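You operate a simulated robot arm through the tools that you are given. There is no shell and no other tool.

Carry out the task below with a simulated robot arm. There is one attempt and no reset: what you move stays moved.

JOB
Move the swing bend over to port three and give it a short run.
Fine: shut the open port valve, loosen the star nut, swing, tighten, open port valve three; start the pump, then stop it. Leave the other valves. Where these are worked on the way, their far stop is far enough and under half their travel is too little: star nut.

The check looks at the end state, three seconds after you hand in, the way a careful person would. Anything else that was tipped, shoved, dropped, spilled or broken makes it a failure.

ROBOT AND FRAMES
A 6-joint arm with a three-finger gripper, fixed in place. Base frame: the origin is on the floor under the middle of its stand, x ahead of it, y to its left, z up. Readings come in mm, degrees, newtons and seconds.
It reaches about 1213 mm from its shoulder. Its first joint turns from -166.0 to 166.0 degrees. Payload 4.89 kg.
Tool frame: the origin (TCP) lies between the finger pads and is the grasp point; the fingertips stand 30 mm ahead of it; z points along the fingers, y is the line along which they close. The gripper opens to 164 mm; its body begins 125 mm behind the TCP.
Orientation is told as [roll, pitch, yaw] about the base's x, y, z axes, in that order, counted from this pose: with the fingers straight down and closing along the base's y, the tool's x points along the base's -x, its y along +y and its z along -z.

CONTROLS
- The arm moves only by the tool play_rows. Its argument "targets" is a list of rows, each a list of 7 numbers: the shift along the tool's x, y, z in mm, then the turn, a rotation vector about the tool's x, y, z in degrees, then the opening in per cent of the stroke, from 0 (shut) to 100 (fully open). In form: [[x, y, z, wx, wy, wz, gripper], ...]. A call has 1 to 20 rows; each row is the pose to reach, as a shift and turn from the pose commanded when the call began, along the tool's axes at that moment. A row lasts 0.2 s, in which the tool goes at most 50 mm and 8.6 degrees; a call with a longer step from one row to the next is refused whole, and so is a gripper value outside its range. A pose out of reach is approached as far as the arm can. The call stops where the force on the tool passes 90 N (or 10 N more than at its start, if that is more) or the arm is blocked; 0.2 s more then pass. Each finger travels about 108 mm/s and halts on what it meets, pressing with about 26 N; the grip force reading is that of the motor and also rises with nothing between the fingers. The clock runs only during rows and for 0.2 s after the last one: add rows that repeat a pose to give the fingers time. It gives the time, the measured TCP pose, the force on the tool (base axes), the opening and the grip force at its end, in the units of the frame above (readings bear some noise), with the torque about the TCP (base axes, N m) and any sound that the robot's microphone picked up.
- Cameras (640 x 400 px; columns grow to the right, rows downward): "scene" is fixed at [50, -493.2, 1691.9]; the picture's right is [0.39, -0.92, 0.00], its down [-0.07, -0.03, -1.00] and it looks along [0.92, 0.39, -0.07] (base axes); focal length 214 px, centre (320, 200). "wrist" rides on the gripper at [76, -2, -152] in the tool frame; the picture's right is [0.02, 1.00, 0.00], its down [-0.88, 0.02, -0.47] and it looks along [-0.47, 0.01, 0.88] (tool axes); focal length 247 px, centre (320, 200). There is no depth. A picture from a camera that has moved, and an enlarged one, comes with that camera's place and axes in the base frame and with its lens. The place of the scene camera against the robot may be out by one fixed shift of up to 18 mm in any direction.
- get_image(camera): a new picture of that camera. The clock stands still meanwhile.
- raise_lower(by): moves the trunk up (or, below 0, down) by that many mm; the arm rides with it, the base frame stays. It gives what a move gives, with no picture.
- zoom(camera, box): a new picture of the part [left, top, right, bottom] of that camera's present view, enlarged. The clock stands still meanwhile.
- hand_in(): hands the job in; it is judged then, once.

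Nothing tells you positions but the pictures and the camera data. Unless the task says otherwise, let go and move clear before handing in.

The tools are called after "Emit:" as name(argument=value, ...) on one line, values as JSON. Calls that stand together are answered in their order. play_rows: Moves the arm, as the interface text tells. Its arguments: {"type":"object","properties":{"targets":{"type":"array"}},"required":["targets"]} The other tools are called the same way: raise_lower (by) moves the trunk up or down; get_image (camera) takes a picture; zoom (camera, box) takes an enlarged picture of a part of a camera's view; hand_in () hands the job in.

At the start:

```text
time: 0.0
tcp_pos: [419.9, -246.7, 1643.0]
tool_rot: [-0.1, 0.1, 0.0]
contact_force: [0.0, 0.4, 0.1]
wrist_torque: [-0.01, 0.02, 0.01]
opening: 164.0
finger_force: 0.1
trunk travel left (down, up): [-325.0, 65.0]
```

scene: 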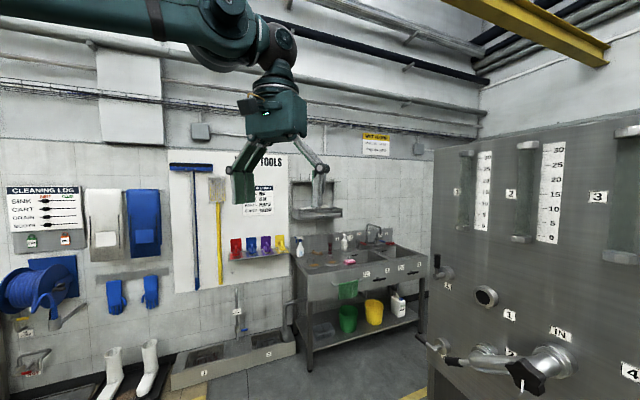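
wrist: 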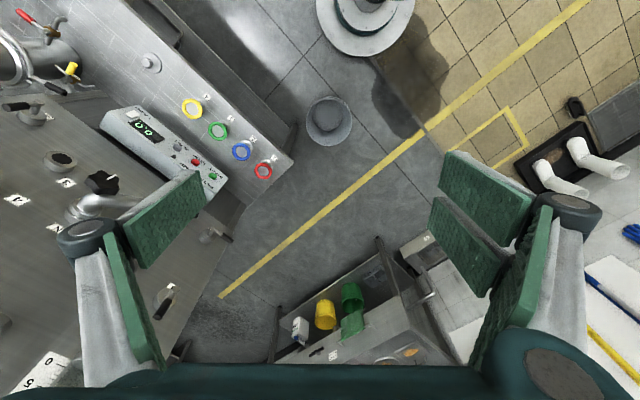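

I see a panel on the robot's right with numbered ports, a swing bend with a star nut, and a control box below. I'll take enlarged pictures first to work out the layout.

Emit:
zoom(camera="scene", box=[400, 220, 640, 400])

Emit:
zoom(camera="wrist", box=[0, 0, 320, 200])

Emit:
zoom(camera="wrist", box=[0, 160, 240, 400])

Emit:
zoom(camera="scene", box=[420, 100, 640, 260])

```text
2.22 times, centred on (520, 310) of scene
camera zoom: at [50.0, -493.2, 1691.9], right [0.39, -0.92, 0.0], down [-0.07, -0.03, -1.0], along [0.92, 0.39, -0.07], focal length 477 px, centre (-124, -44)
```

zoom: 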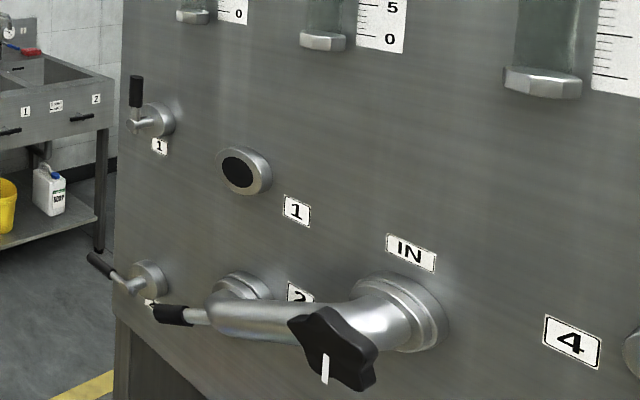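

```text
2.00 times, centred on (160, 100) of wrist
camera zoom: at [344.2, -248.9, 1796.1], right [-0.02, 1.0, 0.0], down [0.88, 0.02, 0.47], along [0.47, 0.01, -0.88], focal length 494 px, centre (640, 400)
```

zoom: 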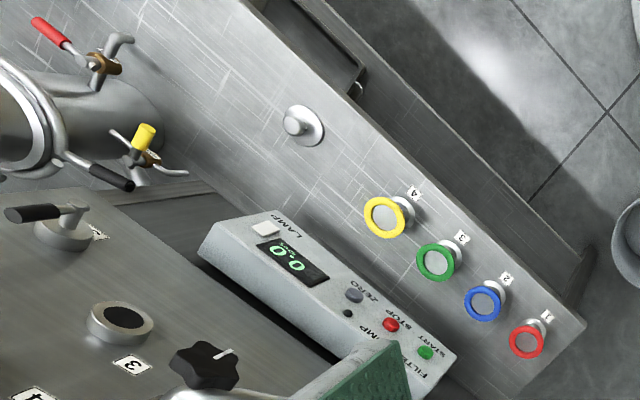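

```text
1.67 times, centred on (120, 280) of wrist
camera zoom: at [344.2, -248.9, 1796.1], right [-0.02, 1.0, 0.0], down [0.88, 0.02, 0.47], along [0.47, 0.01, -0.88], focal length 412 px, centre (653, 67)
```

zoom: 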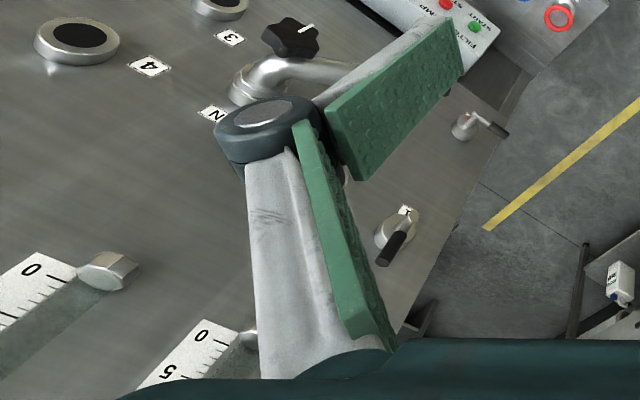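

```text
2.50 times, centred on (530, 180) of scene
camera zoom: at [50.0, -493.2, 1691.9], right [0.39, -0.92, 0.0], down [-0.07, -0.03, -1.0], along [0.92, 0.39, -0.07], focal length 536 px, centre (-205, 250)
```

zoom: 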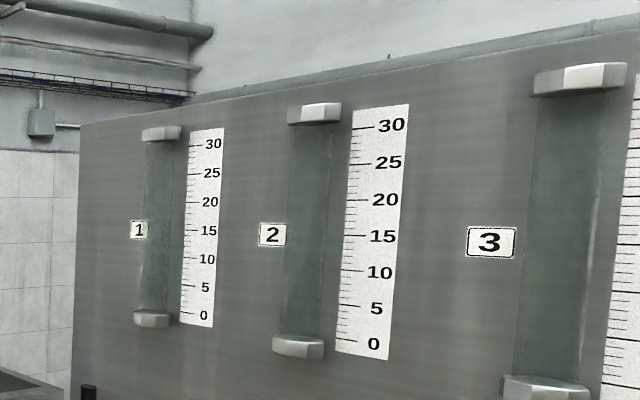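

The panel stands at about 45° in front of the robot on its right. I place IN and the star nut near (570,-712,1315), with ports 1/2 on the left and 4/3 on the right, and the bend now on port 2. I'll turn the tool to face the panel from a safe distance and look closer.

Emit:
play_rows(targets=[[-0.4, -22.6, 17.4, 2.51, -6.06, 2.51, 100], [-0.9, -45.3, 34.7, 5.03, -12.13, 5.03, 100], [-1.3, -67.9, 52.1, 7.54, -18.19, 7.54, 100], [-1.7, -90.6, 69.4, 10.06, -24.26, 10.06, 100], [-2.1, -113.2, 86.8, 12.57, -30.32, 12.57, 100], [-2.6, -135.9, 104.1, 15.09, -36.39, 15.09, 100], [-3, -158.5, 121.5, 17.6, -42.45, 17.6, 100], [-3.4, -181.1, 138.9, 20.11, -48.51, 20.11, 100], [-3.9, -203.8, 156.2, 22.63, -54.58, 22.63, 100], [-4.3, -226.4, 173.6, 25.14, -60.64, 25.14, 100], [-4.7, -249.1, 190.9, 27.66, -66.71, 27.66, 100], [-5.1, -271.7, 208.3, 30.17, -72.77, 30.17, 100], [-5.6, -294.4, 225.6, 32.69, -78.84, 32.69, 100], [-6, -317, 243, 35.2, -84.9, 35.2, 100]])

Emit:
get_image(camera="wrist")

Emit:
get_image(camera="scene")

```text
time: 1.8
tcp_pos: [476.7, -341.1, 1500.5]
tool_rot: [-14.2, -48.5, -4.7]
contact_force: [0.5, -0.2, -0.6]
wrist_torque: [0.03, 0.03, 0.01]
opening: 163.9
finger_force: 0.1
trunk travel left (down, up): [-325.0, 65.0]
stopped in row 8: the arm was blocked; the commanded pose is now the measured one
```

```text
taken
camera wrist: at [319.4, -292.4, 1543.1], right [0.25, 0.95, -0.18], down [0.25, 0.11, 0.96], along [0.94, -0.28, -0.21], focal length 247 px, centre (320, 200)
```

wrist: 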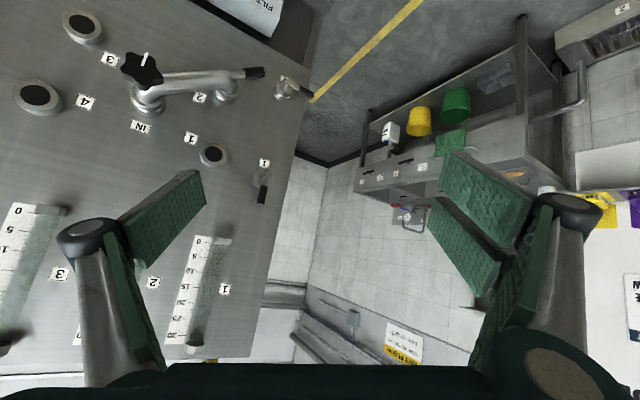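

```text
taken
```

scene: 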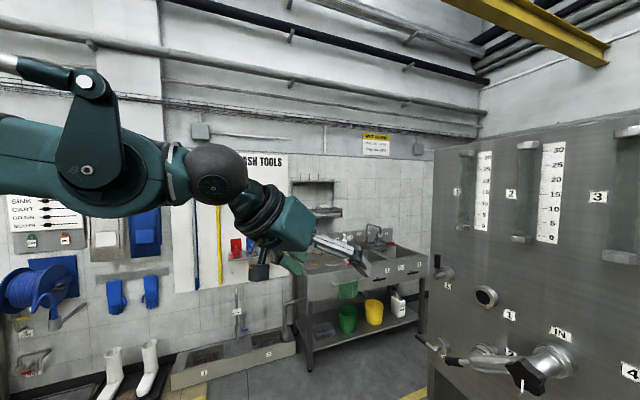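

The arm got blocked while it was folded near the base. I'll move the tool outward toward the panel first, then finish turning it.

Emit:
play_rows(targets=[[4.9, -41, 17.7, 0, 0, 0, 100], [9.7, -82.1, 35.5, 0, 0, 0, 100], [14.6, -123.1, 53.2, 0, 0, 0, 100], [19.4, -164.1, 70.9, 0, 0, 0, 100], [24.3, -205.2, 88.7, 0, 0, 0, 100], [29.1, -246.2, 106.4, 0, 0, 0, 100], [29.1, -246.2, 106.4, 4.15, -6.2, 3.2, 100], [29.1, -246.2, 106.4, 8.3, -12.4, 6.4, 100], [29.1, -246.2, 106.4, 12.45, -18.6, 9.6, 100], [29.1, -246.2, 106.4, 16.6, -24.8, 12.8, 100], [29.1, -246.2, 106.4, 20.75, -31, 16, 100], [29.1, -246.2, 106.4, 24.9, -37.2, 19.2, 100]])

Emit:
get_image(camera="wrist")

Emit:
get_image(camera="scene")

```text
time: 2.5
tcp_pos: [516.7, -293.9, 1462.9]
tool_rot: [-14.4, -48.6, 7.6]
contact_force: [-0.9, 3.5, 2.3]
wrist_torque: [-0.34, 0.17, -0.4]
opening: 164.0
finger_force: 0.0
trunk travel left (down, up): [-325.0, 65.0]
stopped in row 3: the arm was blocked; the commanded pose is now the measured one
```

```text
taken
camera wrist: at [352.8, -280.7, 1504.2], right [0.04, 0.98, -0.18], down [0.22, 0.17, 0.96], along [0.97, -0.08, -0.21], focal length 247 px, centre (320, 200)
```

wrist: 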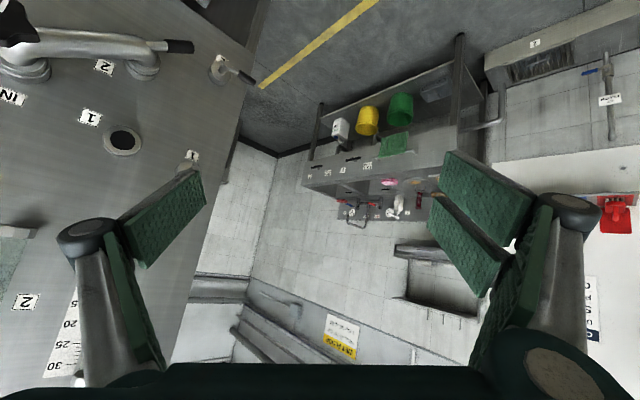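

```text
taken
```

scene: 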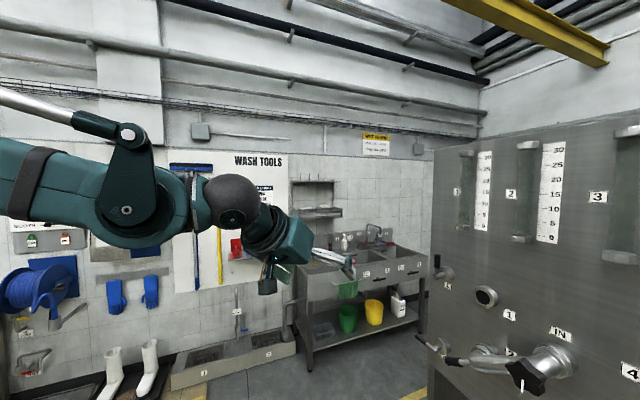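

The arm's swing toward the panel stalled, with the whole arm lagging about 10° in azimuth. I'll let it settle, check the pose, and see what may be limiting it.

Emit:
play_rows(targets=[[0, 0, 0, 0, 0, 0, 100], [0, 0, 0, 0, 0, 0, 100]])

Emit:
get_image(camera="scene")

Emit:
zoom(camera="scene", box=[0, 60, 340, 320])

```text
time: 3.0
tcp_pos: [518.1, -296.9, 1461.7]
tool_rot: [-14.2, -48.5, 7.5]
contact_force: [-1.8, 1.4, 1.1]
wrist_torque: [-0.12, -0.08, -0.11]
opening: 164.1
finger_force: 0.0
trunk travel left (down, up): [-325.0, 65.0]
```

```text
taken
```

scene: 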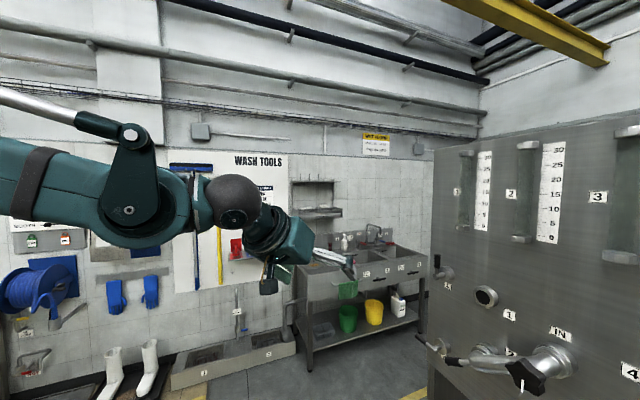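

```text
1.54 times, centred on (170, 190) of scene
camera zoom: at [50.0, -493.2, 1691.9], right [0.39, -0.92, 0.0], down [-0.07, -0.03, -1.0], along [0.92, 0.39, -0.07], focal length 330 px, centre (551, 215)
```

zoom: 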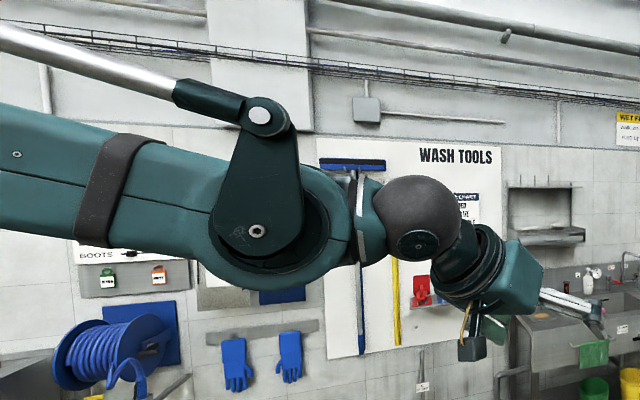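

I'll test a small straight move in -y (toward the panel side) to see whether the arm follows.

Emit:
play_rows(targets=[[0, -20, 0, 0, 0, 0, 100], [0, -40, 0, 0, 0, 0, 100], [0, -60, 0, 0, 0, 0, 100], [0, -60, 0, 0, 0, 0, 100], [0, -60, 0, 0, 0, 0, 100]])

```text
time: 4.5
tcp_pos: [542.0, -294.8, 1467.1]
tool_rot: [-14.1, -48.5, 13.5]
contact_force: [-0.7, 1.1, 0.5]
wrist_torque: [-0.07, -0.03, -0.09]
opening: 163.8
finger_force: 0.1
trunk travel left (down, up): [-325.0, 65.0]
stopped in row 5: the arm was blocked; the commanded pose is now the measured one
```

The first joint isn't following while the arm is this folded, so the elbow is probably touching something behind. I'll extend the arm radially outward first.

Emit:
play_rows(targets=[[-11, -21, 18.3, 0, 0, 0, 100], [-22, -42, 36.6, 0, 0, 0, 100], [-33, -63, 54.9, 0, 0, 0, 100], [-44, -84, 73.2, 0, 0, 0, 100], [-55.2, -105, 91.5, 0, 0, 0, 100], [-55.2, -105, 91.5, 0, 0, 0, 100]])

Emit:
get_image(camera="scene")

```text
time: 5.8
tcp_pos: [655.3, -407.6, 1465.4]
tool_rot: [-14.1, -48.4, 12.9]
contact_force: [2.2, -2.2, -1.3]
wrist_torque: [0.15, 0.07, 0.17]
opening: 163.8
finger_force: 0.0
trunk travel left (down, up): [-325.0, 65.0]
```

```text
taken
```

scene: 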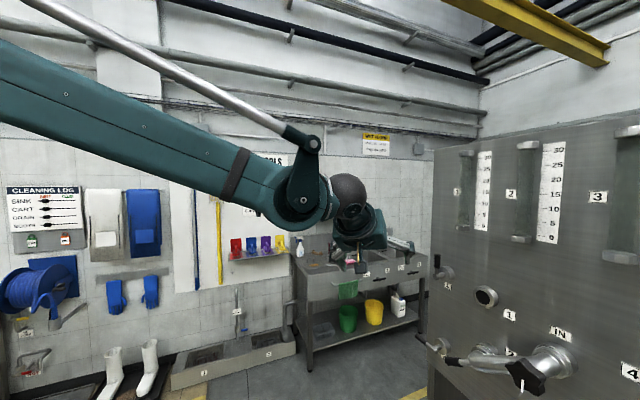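

The arm unfolded freely. Now I'll try swinging the whole arm about the base by −15°.

Emit:
play_rows(targets=[[13.3, -18.7, -10.8, 1.4, 0.3, 1.2, 100], [26.7, -37.4, -21.6, 2.8, 0.6, 2.4, 100], [40, -56.2, -32.4, 4.2, 0.9, 3.6, 100], [53.4, -74.9, -43.1, 5.6, 1.2, 4.8, 100], [66.7, -93.6, -53.9, 7, 1.5, 6, 100], [80.1, -112.3, -64.7, 8.4, 1.8, 7.2, 100], [93.4, -131, -75.5, 9.8, 2.1, 8.4, 100], [106.8, -149.8, -86.3, 11.2, 2.4, 9.6, 100], [106.8, -149.8, -86.3, 11.2, 2.4, 9.6, 100]])

Emit:
get_image(camera="scene")

```text
time: 7.8
tcp_pos: [521.3, -561.7, 1466.9]
tool_rot: [-14.1, -48.4, -2.1]
contact_force: [0.5, 0.0, -0.7]
wrist_torque: [0.03, -0.03, 0.03]
opening: 164.0
finger_force: 0.1
trunk travel left (down, up): [-325.0, 65.0]
```

```text
taken
```

scene: 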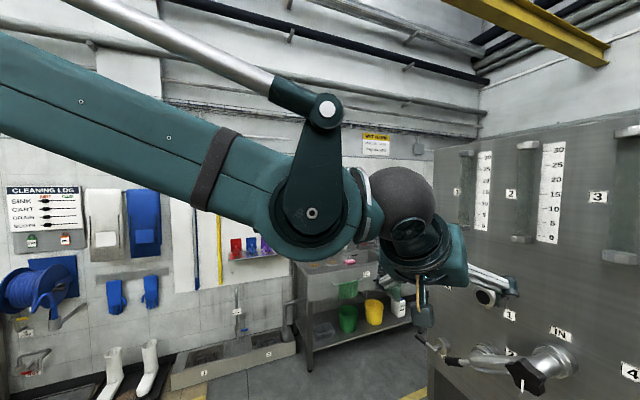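

The first joint is free again with the arm extended. Now I'll finish turning the tool square to the panel, standing off in front of IN.

Emit:
play_rows(targets=[[3.9, -10.7, 8.6, 3.93, -5.27, 2.86, 100], [7.7, -21.5, 17.3, 7.86, -10.54, 5.71, 100], [11.6, -32.2, 25.9, 11.79, -15.81, 8.57, 100], [15.4, -42.9, 34.6, 15.71, -21.09, 11.43, 100], [19.3, -53.6, 43.2, 19.64, -26.36, 14.29, 100], [23.1, -64.4, 51.9, 23.57, -31.63, 17.14, 100], [27, -75.1, 60.5, 27.5, -36.9, 20, 100], [27, -75.1, 60.5, 27.5, -36.9, 20, 100]])

Emit:
get_image(camera="wrist")

Emit:
get_image(camera="scene")

```text
time: 9.7
tcp_pos: [533.0, -650.4, 1419.9]
tool_rot: [-122.9, -89.9, 78.1]
contact_force: [0.6, -0.4, -0.6]
wrist_torque: [-0.06, -0.07, 0.0]
opening: 163.8
finger_force: 0.1
trunk travel left (down, up): [-325.0, 65.0]
```

```text
taken
camera wrist: at [424.9, -543.7, 1343.4], right [0.71, 0.71, -0.02], down [-0.32, 0.35, 0.88], along [0.63, -0.61, 0.47], focal length 247 px, centre (320, 200)
```

wrist: 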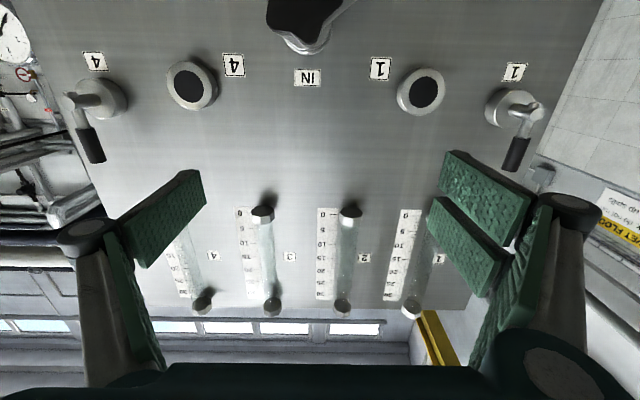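

```text
taken
```

scene: 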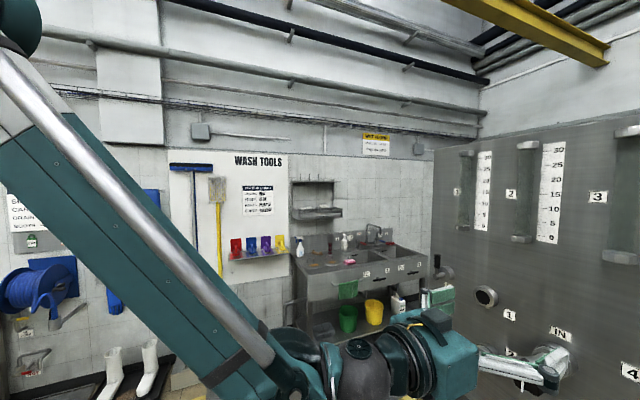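

The tool now faces the panel squarely, with the camera underneath so its picture is upside down. The levers of valves 1 and 4 both point up. I'll back off a little and lower the trunk to view the bend, ports 2/3 and valves 2/3.

Emit:
play_rows(targets=[[0, 0, -20, 0, 0, 0, 100], [0, 0, -40, 0, 0, 0, 100], [0, 0, -40, 0, 0, 0, 100]])

Emit:
raise_lower(by=-190)

Emit:
get_image(camera="wrist")

Emit:
get_image(camera="scene")

```text
time: 10.4
tcp_pos: [505.0, -618.6, 1419.9]
tool_rot: [-151.8, -90.0, 107.1]
contact_force: [0.1, 0.8, 0.6]
wrist_torque: [0.06, 0.05, -0.01]
opening: 164.1
finger_force: 0.1
trunk travel left (down, up): [-325.0, 65.0]
```

```text
time: 12.5
tcp_pos: [504.6, -619.2, 1229.6]
tool_rot: [-142.8, -89.9, 98.1]
contact_force: [0.1, 0.4, 0.3]
wrist_torque: [0.01, -0.01, 0.02]
opening: 164.2
finger_force: 0.1
trunk travel left (down, up): [-135.0, 255.0]
```

```text
taken
camera wrist: at [396.6, -513.4, 1154.3], right [0.71, 0.71, -0.02], down [-0.32, 0.35, 0.88], along [0.63, -0.61, 0.47], focal length 247 px, centre (320, 200)
```

wrist: 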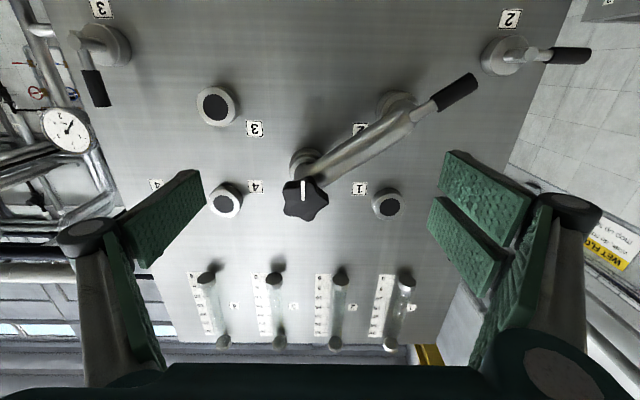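

```text
taken
```

scene: 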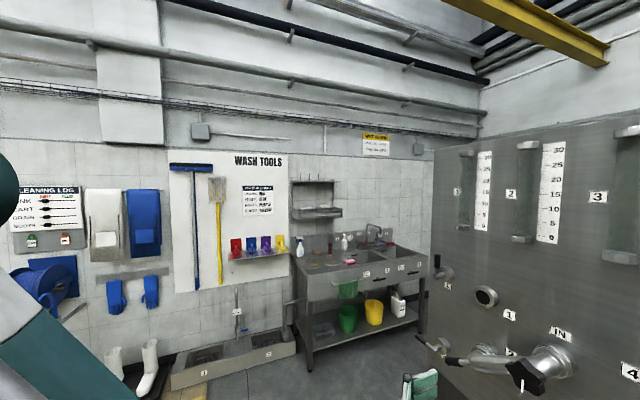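

Valve 2's lever is horizontal (open) and the others point up (shut). The bend is on port 2 with a black grip on its free end, and the star nut sits on the IN axis. I'll take two sideways views to triangulate.

Emit:
play_rows(targets=[[0, 30, 0, 0, 0, 0, 100], [0, 60, 0, 0, 0, 0, 100], [0, 90, 0, 0, 0, 0, 100], [0, 120, 0, 0, 0, 0, 100], [0, 120, 0, 0, 0, 0, 100]])

Emit:
get_image(camera="wrist")

Emit:
play_rows(targets=[[0, -40, 0, 0, 0, 0, 100], [0, -80, 0, 0, 0, 0, 100], [0, -120, 0, 0, 0, 0, 100], [0, -160, 0, 0, 0, 0, 100], [0, -200, 0, 0, 0, 0, 100], [0, -240, 0, 0, 0, 0, 100], [0, -240, 0, 0, 0, 0, 100]])

Emit:
get_image(camera="wrist")

```text
time: 13.7
tcp_pos: [589.1, -534.0, 1231.4]
tool_rot: [-157.9, -89.9, 113.2]
contact_force: [-0.4, 0.3, 0.2]
wrist_torque: [0.03, 0.02, 0.06]
opening: 163.9
finger_force: 0.1
trunk travel left (down, up): [-135.0, 255.0]
```

```text
taken
camera wrist: at [481.3, -428.3, 1155.0], right [0.71, 0.71, -0.02], down [-0.32, 0.35, 0.88], along [0.63, -0.61, 0.47], focal length 247 px, centre (320, 200)
```

wrist: 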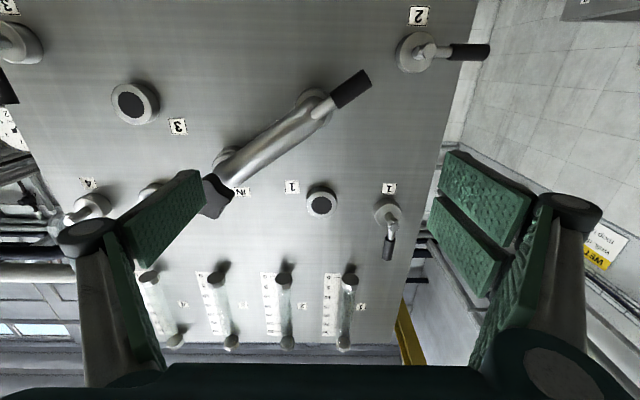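

```text
time: 15.3
tcp_pos: [418.6, -703.6, 1230.6]
tool_rot: [-133.4, -89.8, 88.6]
contact_force: [0.7, 0.8, 0.2]
wrist_torque: [0.01, -0.01, -0.03]
opening: 164.2
finger_force: 0.0
trunk travel left (down, up): [-135.0, 255.0]
```

```text
taken
camera wrist: at [311.3, -597.2, 1154.8], right [0.71, 0.71, -0.02], down [-0.32, 0.35, 0.88], along [0.63, -0.61, 0.47], focal length 247 px, centre (320, 200)
```

wrist: 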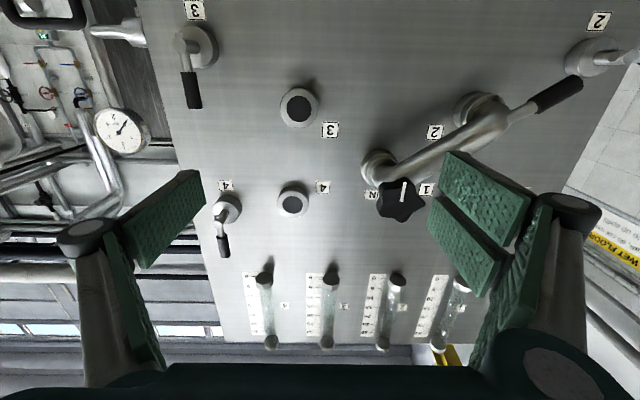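

I have good triangulation: panel plane about 1041 mm out, IN/nut at s≈-98, z≈1295, valve 2's lever tip near z≈1134, and valve 3 mirrored on the right. I'll close the gripper in free space to see its closed shape, and zoom on valve 3 and the nut.

Emit:
zoom(camera="wrist", box=[140, 0, 460, 230])

Emit:
play_rows(targets=[[0, 0, 0, 0, 0, 0, 0], [0, 0, 0, 0, 0, 0, 0], [0, 0, 0, 0, 0, 0, 0], [0, 0, 0, 0, 0, 0, 0], [0, 0, 0, 0, 0, 0, 0]])

Emit:
get_image(camera="wrist")

```text
1.74 times, centred on (300, 115) of wrist
camera zoom: at [311.3, -597.2, 1154.8], right [0.71, 0.71, -0.02], down [-0.32, 0.35, 0.88], along [0.63, -0.61, 0.47], focal length 430 px, centre (355, 348)
```

zoom: 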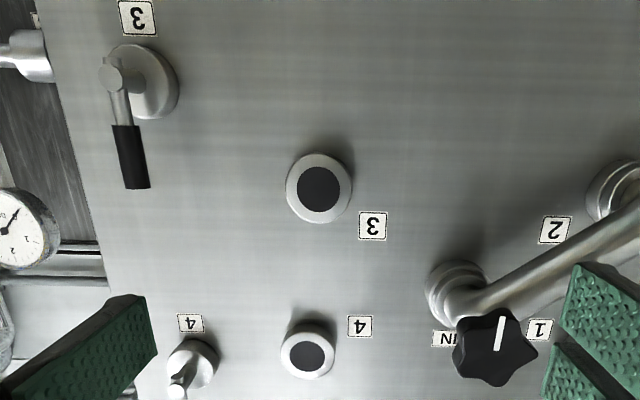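

```text
time: 16.5
tcp_pos: [420.1, -703.3, 1230.0]
tool_rot: [-141.5, -89.9, 96.7]
contact_force: [1.1, 0.2, 0.3]
wrist_torque: [0.01, -0.02, 0.03]
opening: 0.2
finger_force: 26.6
trunk travel left (down, up): [-135.0, 255.0]
```

```text
taken
camera wrist: at [311.6, -597.0, 1154.9], right [0.71, 0.71, -0.02], down [-0.32, 0.35, 0.88], along [0.63, -0.61, 0.47], focal length 247 px, centre (320, 200)
```

wrist: 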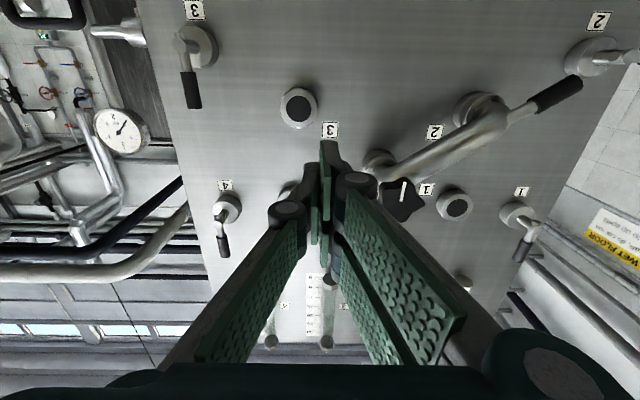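

The closed gripper is thin along its closing axis (about 20 mm) and tall the other way, which suits pushing levers. Next I'll test the wrist roll range in free space by rolling the tool about its axis, which also brings the camera on top.

Emit:
play_rows(targets=[[0, 0, 0, 0, 0, -8.5, 0], [0, 0, 0, 0, 0, -17, 0], [0, 0, 0, 0, 0, -25.5, 0], [0, 0, 0, 0, 0, -34, 0], [0, 0, 0, 0, 0, -42.5, 0], [0, 0, 0, 0, 0, -51, 0], [0, 0, 0, 0, 0, -59.5, 0], [0, 0, 0, 0, 0, -68, 0], [0, 0, 0, 0, 0, -76.5, 0], [0, 0, 0, 0, 0, -85, 0], [0, 0, 0, 0, 0, -93.5, 0], [0, 0, 0, 0, 0, -102, 0], [0, 0, 0, 0, 0, -110.5, 0], [0, 0, 0, 0, 0, -119, 0], [0, 0, 0, 0, 0, -127.5, 0], [0, 0, 0, 0, 0, -136, 0], [0, 0, 0, 0, 0, -144.5, 0], [0, 0, 0, 0, 0, -153, 0], [0, 0, 0, 0, 0, -161.5, 0], [0, 0, 0, 0, 0, -170, 0]])

Emit:
get_image(camera="wrist")

```text
time: 20.7
tcp_pos: [509.3, -645.9, 1234.1]
tool_rot: [-89.0, 80.0, 37.6]
contact_force: [0.2, 0.0, 0.2]
wrist_torque: [0.02, 0.02, 0.01]
opening: 0.0
finger_force: 25.8
out of reach, approached as far as the arm can: row 11, 12, 13, 14, 15, 16, 17, 18, 19, 20
trunk travel left (down, up): [-135.0, 255.0]
```

```text
taken
camera wrist: at [411.0, -530.6, 1310.3], right [-0.79, -0.59, -0.15], down [-0.18, 0.46, -0.87], along [0.58, -0.66, -0.47], focal length 247 px, centre (320, 200)
```

wrist: 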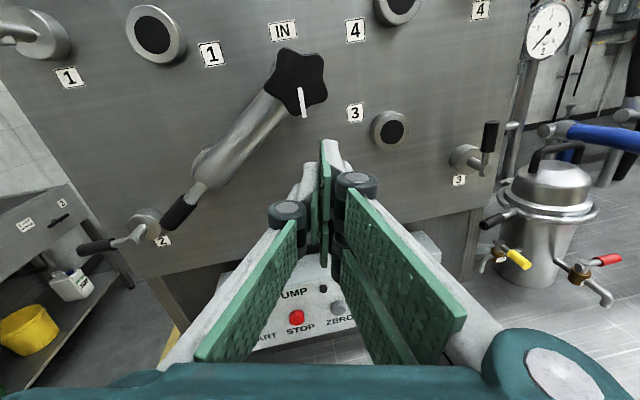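

The wrist roll hit a limit around −90°, and the arm settled in a slightly off pose with the camera now on top. This view shows the console with PUMP, STOP and START below. I'll check the scene and the console lettering.

Emit:
get_image(camera="scene")

Emit:
zoom(camera="wrist", box=[160, 220, 480, 400])

Emit:
zoom(camera="wrist", box=[60, 20, 320, 260])

```text
taken
```

scene: 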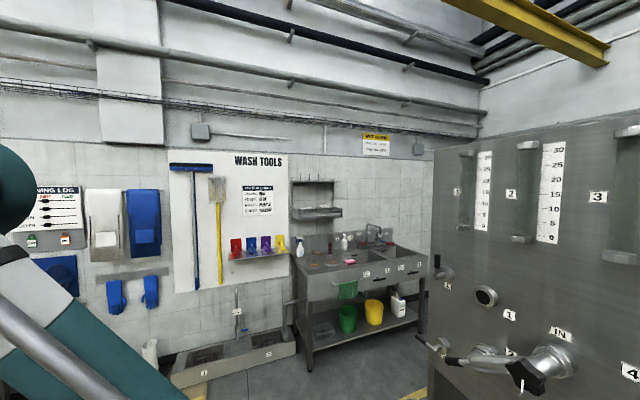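

```text
2.00 times, centred on (320, 310) of wrist
camera zoom: at [411.0, -530.6, 1310.3], right [-0.79, -0.59, -0.15], down [-0.18, 0.46, -0.87], along [0.58, -0.66, -0.47], focal length 494 px, centre (320, -20)
```

zoom: 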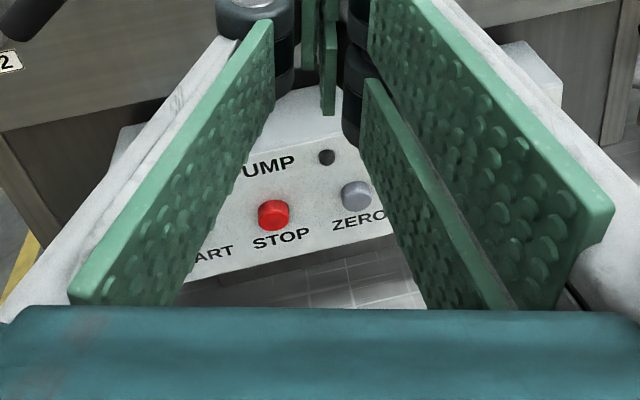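

```text
1.67 times, centred on (190, 140) of wrist
camera zoom: at [411.0, -530.6, 1310.3], right [-0.79, -0.59, -0.15], down [-0.18, 0.46, -0.87], along [0.58, -0.66, -0.47], focal length 412 px, centre (537, 300)
```

zoom: 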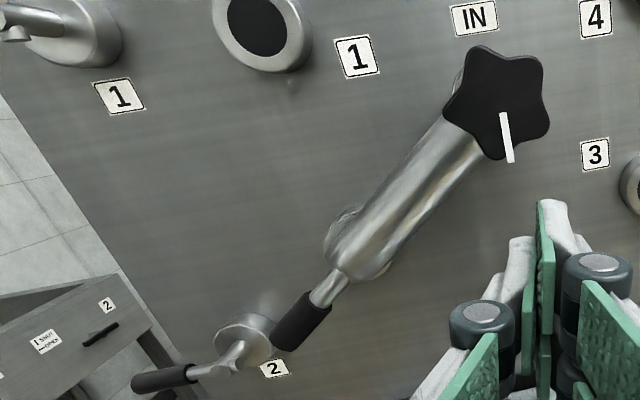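

A small card by the sink confirms "| SHUT, — OPEN", so valve 2 is the open one. I'll hold the command for a moment and see whether the arm converges or stays off.

Emit:
play_rows(targets=[[0, 0, 0, 0, 0, 0, 0], [0, 0, 0, 0, 0, 0, 0]])

```text
time: 21.3
tcp_pos: [509.1, -645.5, 1233.2]
tool_rot: [-88.9, 80.0, 37.7]
contact_force: [0.6, 0.1, -0.1]
wrist_torque: [0.0, -0.01, 0.0]
opening: 0.2
finger_force: 26.0
trunk travel left (down, up): [-135.0, 255.0]
```

It is stable here. I'll try to square the tool up in this camera-up orientation at the current position.

Emit:
play_rows(targets=[[0, 0, 0, 2.8, -0.2, -3.3, 0], [0, 0, 0, 5.6, -0.4, -6.7, 0], [0, 0, 0, 8.4, -0.6, -10, 0], [0, 0, 0, 8.4, -0.6, -10, 0]])

```text
time: 22.3
tcp_pos: [510.8, -644.8, 1231.5]
tool_rot: [-92.6, 89.5, 42.5]
contact_force: [0.3, 0.1, -0.8]
wrist_torque: [-0.1, -0.02, -0.07]
opening: 0.1
finger_force: 25.7
out of reach, approached as far as the arm can: row 1, 2, 3
trunk travel left (down, up): [-135.0, 255.0]
```

Camera-up orientation is now square to the panel. I'll test how far the roll can go each way from here so I can plan turning the nut.

Emit:
play_rows(targets=[[0, 0, 0, 0, 0, -8.5, 0], [0, 0, 0, 0, 0, -17, 0], [0, 0, 0, 0, 0, -25.5, 0], [0, 0, 0, 0, 0, -34, 0], [0, 0, 0, 0, 0, -42.5, 0], [0, 0, 0, 0, 0, -51, 0], [0, 0, 0, 0, 0, -59.5, 0], [0, 0, 0, 0, 0, -68, 0], [0, 0, 0, 0, 0, -76.5, 0], [0, 0, 0, 0, 0, -85, 0], [0, 0, 0, 0, 0, -85, 0]])

```text
time: 24.7
tcp_pos: [511.4, -643.7, 1229.3]
tool_rot: [89.4, 5.0, -135.2]
contact_force: [0.1, -0.1, 0.1]
wrist_torque: [0.06, 0.03, -0.03]
opening: 0.0
finger_force: 25.6
trunk travel left (down, up): [-135.0, 255.0]
```

Good, the roll limits appear to span about 360°. With the closing axis now vertical, this orientation suits gripping valve 2's horizontal lever. I'll move in front of valve 2, still well clear of the panel.

Emit:
play_rows(targets=[[37.8, -15.1, 0, 0, 0, -0.6, 0], [75.5, -30.2, 0, 0, 0, -1.2, 0], [113.3, -45.3, 0, 0, 0, -1.9, 10], [151.1, -60.4, 0, 0, 0, -2.5, 20], [188.8, -75.5, 0, 0, 0, -3.1, 30], [226.6, -90.6, 0, 0, 0, -3.8, 40], [264.3, -105.7, 20, 0, 0, -4.4, 40], [302.1, -120.8, 40, 0, 0, -5, 40], [302.1, -120.8, 63, 0, 0, -5, 40], [302.1, -120.8, 63, 0, 0, -5, 40]])

Emit:
get_image(camera="wrist")

Emit:
get_image(camera="scene")

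```text
time: 26.9
tcp_pos: [776.2, -471.2, 1137.7]
tool_rot: [92.3, 0.8, -134.5]
contact_force: [0.3, 0.7, -0.2]
wrist_torque: [-0.04, -0.03, -0.02]
opening: 65.5
finger_force: 0.0
out of reach, approached as far as the arm can: row 7, 8, 9, 10
trunk travel left (down, up): [-135.0, 255.0]
```

```text
taken
camera wrist: at [722.4, -310.1, 1131.0], right [-0.02, 0.03, 1.0], down [-0.95, -0.3, -0.01], along [0.3, -0.95, 0.04], focal length 247 px, centre (320, 200)
```

wrist: 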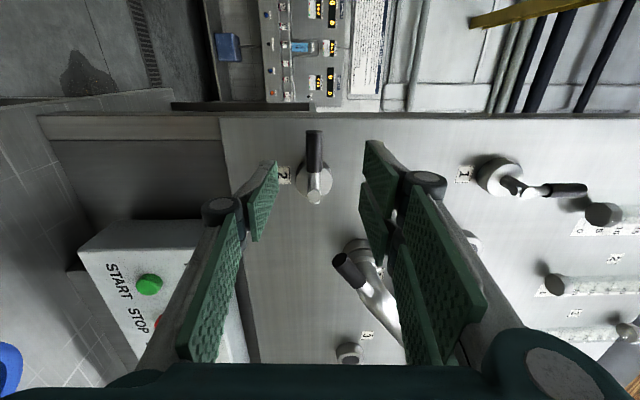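

```text
taken
```

scene: 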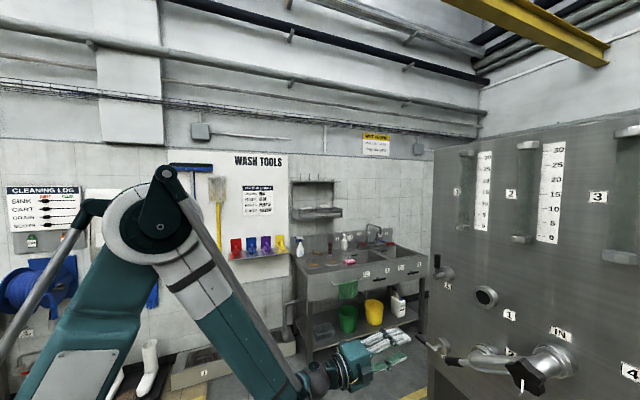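

The arm is near a wrist limit at this height, with about 2° of tilt. I'll move up with the arm, lower the trunk by the same amount to regain the height with more wrist room, and fix the tilt.

Emit:
play_rows(targets=[[0, 30, 0, 0.6, -0.1, -0.2, 40], [0, 60, 0, 1.2, -0.2, -0.4, 40], [0, 90, 0, 1.7, -0.4, -0.6, 40], [0, 118, 0, 2.3, -0.5, -0.8, 40], [0, 118, 0, 2.3, -0.5, -0.8, 40]])

Emit:
raise_lower(by=-120)

Emit:
get_image(camera="wrist")

```text
time: 28.1
tcp_pos: [771.6, -479.0, 1255.1]
tool_rot: [92.3, 0.6, -134.5]
contact_force: [0.4, -0.7, 0.8]
wrist_torque: [0.02, -0.03, 0.01]
opening: 65.7
finger_force: 0.1
out of reach, approached as far as the arm can: row 1, 2, 3, 4, 5
trunk travel left (down, up): [-135.0, 255.0]
```

```text
time: 29.6
tcp_pos: [771.2, -477.3, 1135.3]
tool_rot: [92.2, 0.6, -134.6]
contact_force: [-0.1, -0.8, -0.1]
wrist_torque: [0.0, 0.0, -0.02]
opening: 65.7
finger_force: 0.0
trunk travel left (down, up): [-15.0, 375.0]
```

```text
taken
camera wrist: at [717.7, -317.4, 1129.1], right [-0.02, 0.03, 1.0], down [-0.96, -0.3, -0.01], along [0.29, -0.95, 0.04], focal length 247 px, centre (320, 200)
```

wrist: 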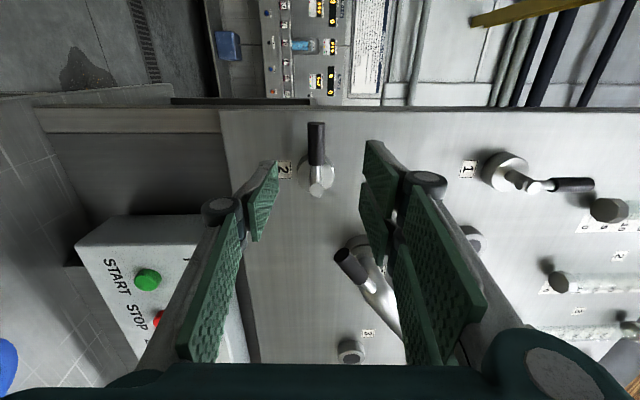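

The height is right, but a 2.2° upward tilt remains and poses here are flagged as out of reach. I'll try a small correction to find which direction the limit lies in.

Emit:
play_rows(targets=[[5, 0, 0, 0, 0, 0, 40], [10, 0, 0, 0, 0, 0, 40], [10, 0, 0, 0, 0, 0, 40]])

Emit:
play_rows(targets=[[0, 0, 10, 0, 0, 0, 40], [0, 0, 20, 0, 0, 0, 40], [0, 0, 20, 0, 0, 0, 40]])

Emit:
play_rows(targets=[[0, 0, 0, 1.1, 0, 0, 40], [0, 0, 0, 2.2, 0, 0, 40], [0, 0, 0, 2.2, 0, 0, 40]])

```text
time: 30.4
tcp_pos: [778.3, -471.8, 1134.4]
tool_rot: [92.3, 0.7, -134.7]
contact_force: [-0.8, 0.3, 0.5]
wrist_torque: [0.02, -0.01, -0.03]
opening: 65.5
finger_force: 0.1
trunk travel left (down, up): [-15.0, 375.0]
```

```text
time: 31.2
tcp_pos: [791.7, -484.9, 1134.9]
tool_rot: [92.2, 0.6, -134.6]
contact_force: [0.1, -0.1, 0.2]
wrist_torque: [0.05, 0.0, 0.02]
opening: 66.0
finger_force: 0.1
trunk travel left (down, up): [-15.0, 375.0]
```

```text
time: 32.0
tcp_pos: [792.8, -486.0, 1135.8]
tool_rot: [92.2, 0.6, -134.6]
contact_force: [0.5, 0.7, -0.2]
wrist_torque: [0.01, 0.05, -0.01]
opening: 65.6
finger_force: 0.0
trunk travel left (down, up): [-15.0, 375.0]
```

Translations track well, so the residual tilt is just solver tolerance and harmless. The open fingers straddle valve 2's lever grip. I'll advance along the tool axis to put the pads around it.

Emit:
play_rows(targets=[[0, -1, 21, 0, 0, 0, 40], [0, -2, 42, 0, 0, 0, 40], [0, -2.5, 62, 0, 0, 0, 40], [0, -2.5, 62, 0, 0, 0, 40]])

Emit:
get_image(camera="wrist")

```text
time: 33.0
tcp_pos: [834.0, -531.8, 1133.4]
tool_rot: [91.8, 1.1, -134.3]
contact_force: [0.0, -0.1, 0.2]
wrist_torque: [0.03, 0.05, 0.02]
opening: 65.4
finger_force: 0.1
trunk travel left (down, up): [-15.0, 375.0]
```

```text
taken
camera wrist: at [780.3, -370.5, 1128.9], right [-0.02, 0.02, 1.0], down [-0.95, -0.3, -0.01], along [0.3, -0.95, 0.03], focal length 247 px, centre (320, 200)
```

wrist: 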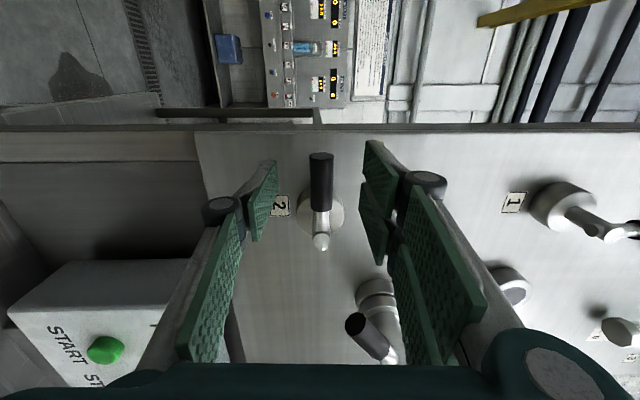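

The lever grip is centred between the pads. I'll close on it.

Emit:
play_rows(targets=[[0, 0, 0, 0, 0, 0, 20], [0, 0, 0, 0, 0, 0, 0], [0, 0, 0, 0, 0, 0, 0], [0, 0, 0, 0, 0, 0, 0]])

Emit:
get_image(camera="wrist")

```text
time: 34.0
tcp_pos: [835.1, -531.0, 1133.7]
tool_rot: [91.8, 1.1, -134.3]
contact_force: [20.1, -15.6, 40.8]
wrist_torque: [-1.63, 0.59, 0.14]
opening: 17.6
finger_force: 44.6
trunk travel left (down, up): [-15.0, 375.0]
```

```text
taken
camera wrist: at [780.3, -370.5, 1129.9], right [-0.02, 0.02, 1.0], down [-0.95, -0.3, -0.01], along [0.3, -0.95, 0.03], focal length 247 px, centre (320, 200)
```

wrist: 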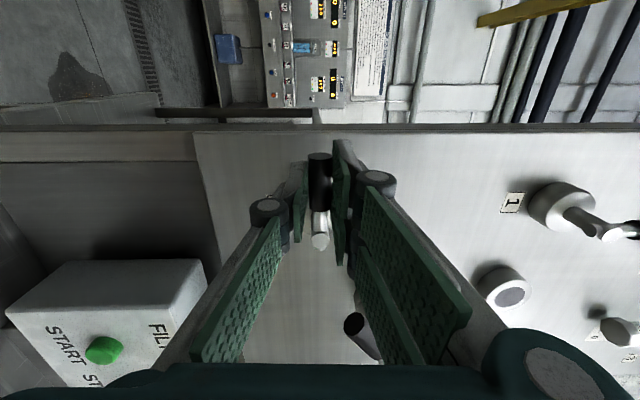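

The lever is gripped with 17.6 mm between the pads. I'll now swing it 90° clockwise, from horizontal to up, along the arc about the valve axis, turning the tool with it.

Emit:
play_rows(targets=[[-0.5, 8, 0, 0, 0, 8.2, 0], [-2, 14.8, 0, 0, 0, 16.4, 0], [-4.4, 21.4, 0, 0, 0, 24.6, 0], [-7.8, 27.5, 0, 0, 0, 32.8, 0], [-12, 33.1, 0, 0, 0, 41, 0], [-17, 38.1, 0, 0, 0, 49.2, 0], [-22.6, 42.3, 0, 0, 0, 57.4, 0], [-28.8, 45.6, 0, 0, 0, 65.6, 0], [-35.3, 48.1, 0, 0, 0, 73.8, 0], [-42.2, 49.5, 0, 0, 0, 82, 0], [-49, 50, 0, 0, 0, 90, 0], [-49, 50, 0, 0, 0, 90, 0]])

Emit:
get_image(camera="wrist")

```text
time: 36.6
tcp_pos: [798.6, -566.7, 1183.5]
tool_rot: [-95.6, 89.2, 39.8]
contact_force: [-29.6, -19.4, 25.7]
wrist_torque: [-1.58, 0.89, -0.83]
opening: 17.6
finger_force: 44.9
trunk travel left (down, up): [-15.0, 375.0]
```

```text
taken
camera wrist: at [692.3, -457.9, 1261.1], right [-0.7, -0.71, 0.01], down [-0.34, 0.33, -0.88], along [0.62, -0.62, -0.47], focal length 247 px, centre (320, 200)
```

wrist: 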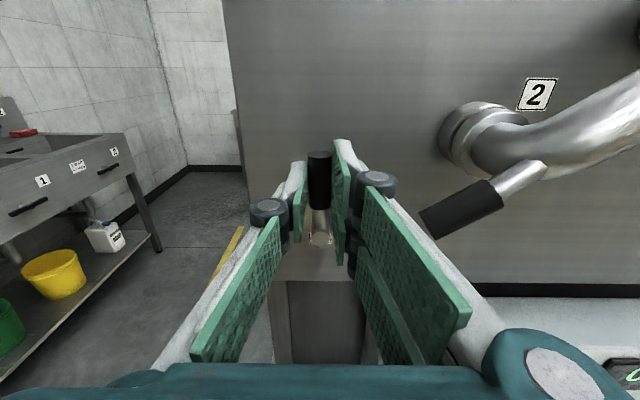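

The lever is now upright. I'll nudge it a few degrees further to be sure it's home at its stop and read the force.

Emit:
play_rows(targets=[[0, 2, 0, 0, 0, 2.5, 0], [0, 4, 0, 0, 0, 4.5, 0], [0, 4, 0, 0, 0, 4.5, 0]])

```text
time: 37.4
tcp_pos: [797.9, -565.9, 1183.9]
tool_rot: [-90.8, 84.7, 44.8]
contact_force: [-18.8, -7.1, 17.3]
wrist_torque: [-1.43, 0.84, -0.37]
opening: 19.4
finger_force: 44.8
trunk travel left (down, up): [-15.0, 375.0]
```

The lever is against its stop and won't move further, so valve 2 is shut. I'll release and back straight out.

Emit:
play_rows(targets=[[0, -4, 0, 0, 0, -4.5, 10], [0, -4, 0, 0, 0, -4.5, 35], [0, -4, 0, 0, 0, -4.5, 35], [0, -4, 0, 0, 0, -4.5, 35], [0, -4, -25, 0, 0, -4.5, 35], [0, -4, -50, 0, 0, -4.5, 35], [0, -4, -75, 0, 0, -4.5, 35], [0, -4, -100, 0, 0, -4.5, 35]])

Emit:
get_image(camera="wrist")

```text
time: 39.2
tcp_pos: [732.6, -493.5, 1181.2]
tool_rot: [-87.4, 89.4, 47.9]
contact_force: [1.2, -0.8, -0.1]
wrist_torque: [-0.07, -0.06, -0.02]
opening: 57.4
finger_force: 0.1
trunk travel left (down, up): [-15.0, 375.0]
```

```text
taken
camera wrist: at [625.1, -385.9, 1258.3], right [-0.7, -0.71, 0.01], down [-0.34, 0.33, -0.88], along [0.62, -0.62, -0.47], focal length 247 px, centre (320, 200)
```

wrist: 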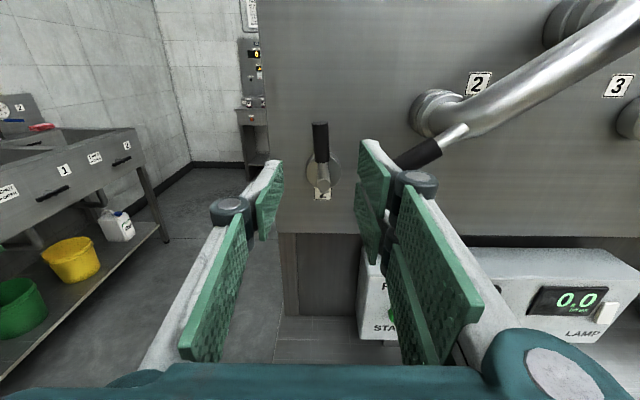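

Valve 2 reads shut, with its lever vertical. Next is the star nut: I'll slide over in front of IN with clearance, then raise the trunk to nut height and look.

Emit:
play_rows(targets=[[0, 0, -33, 0, 0, 0, 35], [0, 0, -67, 0, 0, 0, 35], [0, 38, -67, 0, 0, 0, 40], [0, 76, -67, 0, 0, 0, 45], [0, 114, -67, 0, 0, 0, 50], [0, 152, -67, 0, 0, 0, 55], [0, 190, -67, 0, 0, 0, 60], [0, 228, -67, 0, 0, 0, 60], [0, 267, -67, 0, 0, 0, 60], [0, 267, -67, 0, 0, 0, 60]])

Emit:
raise_lower(by=114)

Emit:
get_image(camera="wrist")

```text
time: 41.4
tcp_pos: [496.9, -636.3, 1176.8]
tool_rot: [-90.1, 89.5, 45.3]
contact_force: [0.9, 0.8, 0.7]
wrist_torque: [0.04, 0.02, -0.08]
opening: 98.6
finger_force: 0.0
trunk travel left (down, up): [-15.0, 375.0]
```

```text
time: 42.9
tcp_pos: [497.1, -635.2, 1291.4]
tool_rot: [-90.1, 89.4, 45.3]
contact_force: [0.4, 0.0, -0.8]
wrist_torque: [-0.01, 0.02, 0.0]
opening: 98.4
finger_force: 0.2
trunk travel left (down, up): [-129.0, 261.0]
```

```text
taken
camera wrist: at [389.7, -528.5, 1368.0], right [-0.7, -0.71, 0.01], down [-0.34, 0.33, -0.88], along [0.62, -0.62, -0.47], focal length 247 px, centre (320, 200)
```

wrist: 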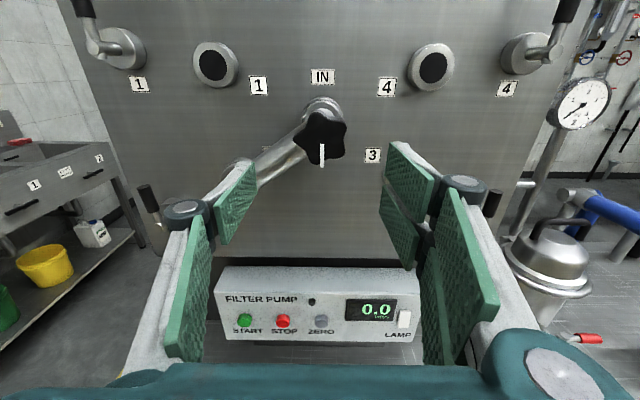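

Clear view: the console is labelled FILTER PUMP, with green START and red STOP. The nut sits about 10 mm above my tool axis. I'll zoom for the nut's depth and shape.

Emit:
zoom(camera="wrist", box=[230, 70, 410, 200])

Emit:
zoom(camera="scene", box=[440, 310, 640, 400])

```text
3.08 times, centred on (320, 135) of wrist
camera zoom: at [389.7, -528.5, 1368.0], right [-0.7, -0.71, 0.01], down [-0.34, 0.33, -0.88], along [0.62, -0.62, -0.47], focal length 760 px, centre (320, 400)
```

zoom: 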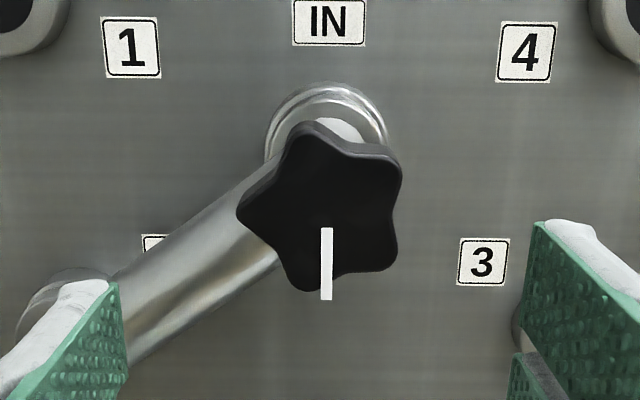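

```text
3.20 times, centred on (540, 355) of scene
camera zoom: at [50.0, -493.2, 1691.9], right [0.39, -0.92, 0.0], down [-0.07, -0.03, -1.0], along [0.92, 0.39, -0.07], focal length 686 px, centre (-384, -296)
```

zoom: 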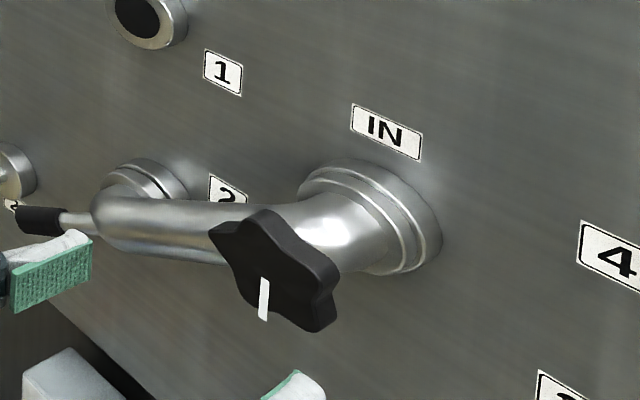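

The nut is about 58 mm wide with its white mark at 6 o'clock. I'll align on its axis and advance with the fingers spread around it, then check.

Emit:
play_rows(targets=[[5, 1, 20, 0, 0, 0, 60], [9.6, 1.8, 40, 0, 0, 0, 60], [9.6, 1.8, 60, 0, 0, 0, 60], [9.6, 1.8, 80, 0, 0, 0, 60], [9.6, 1.8, 92, 0, 0, 0, 60], [9.6, 1.8, 92, 0, 0, 0, 60]])

Emit:
get_image(camera="wrist")

Emit:
zoom(camera="scene", box=[440, 310, 640, 400])

```text
time: 44.3
tcp_pos: [560.5, -699.1, 1299.4]
tool_rot: [-89.9, 89.4, 45.6]
contact_force: [-0.1, -0.1, -1.4]
wrist_torque: [-0.02, -0.02, -0.03]
opening: 98.4
finger_force: 0.1
trunk travel left (down, up): [-129.0, 261.0]
```

```text
taken
camera wrist: at [454.0, -592.7, 1376.8], right [-0.7, -0.71, 0.01], down [-0.34, 0.33, -0.88], along [0.62, -0.62, -0.47], focal length 247 px, centre (320, 200)
```

wrist: 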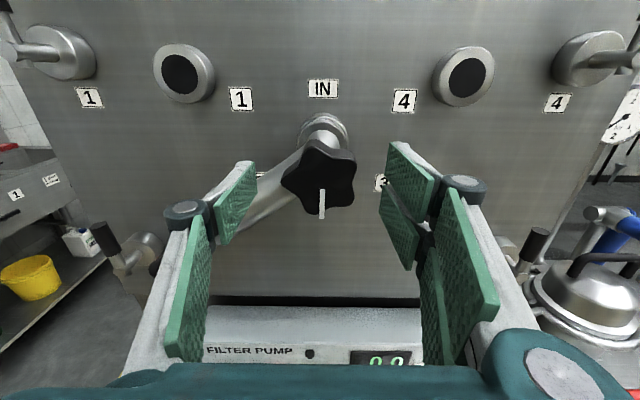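

```text
3.20 times, centred on (540, 355) of scene
camera zoom: at [50.0, -493.2, 1691.9], right [0.39, -0.92, 0.0], down [-0.07, -0.03, -1.0], along [0.92, 0.39, -0.07], focal length 686 px, centre (-384, -296)
```

zoom: 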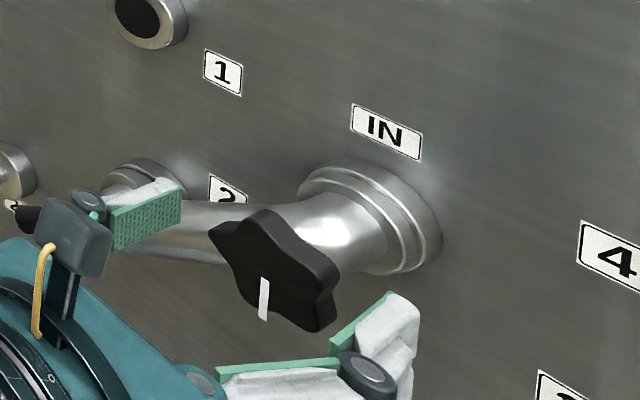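

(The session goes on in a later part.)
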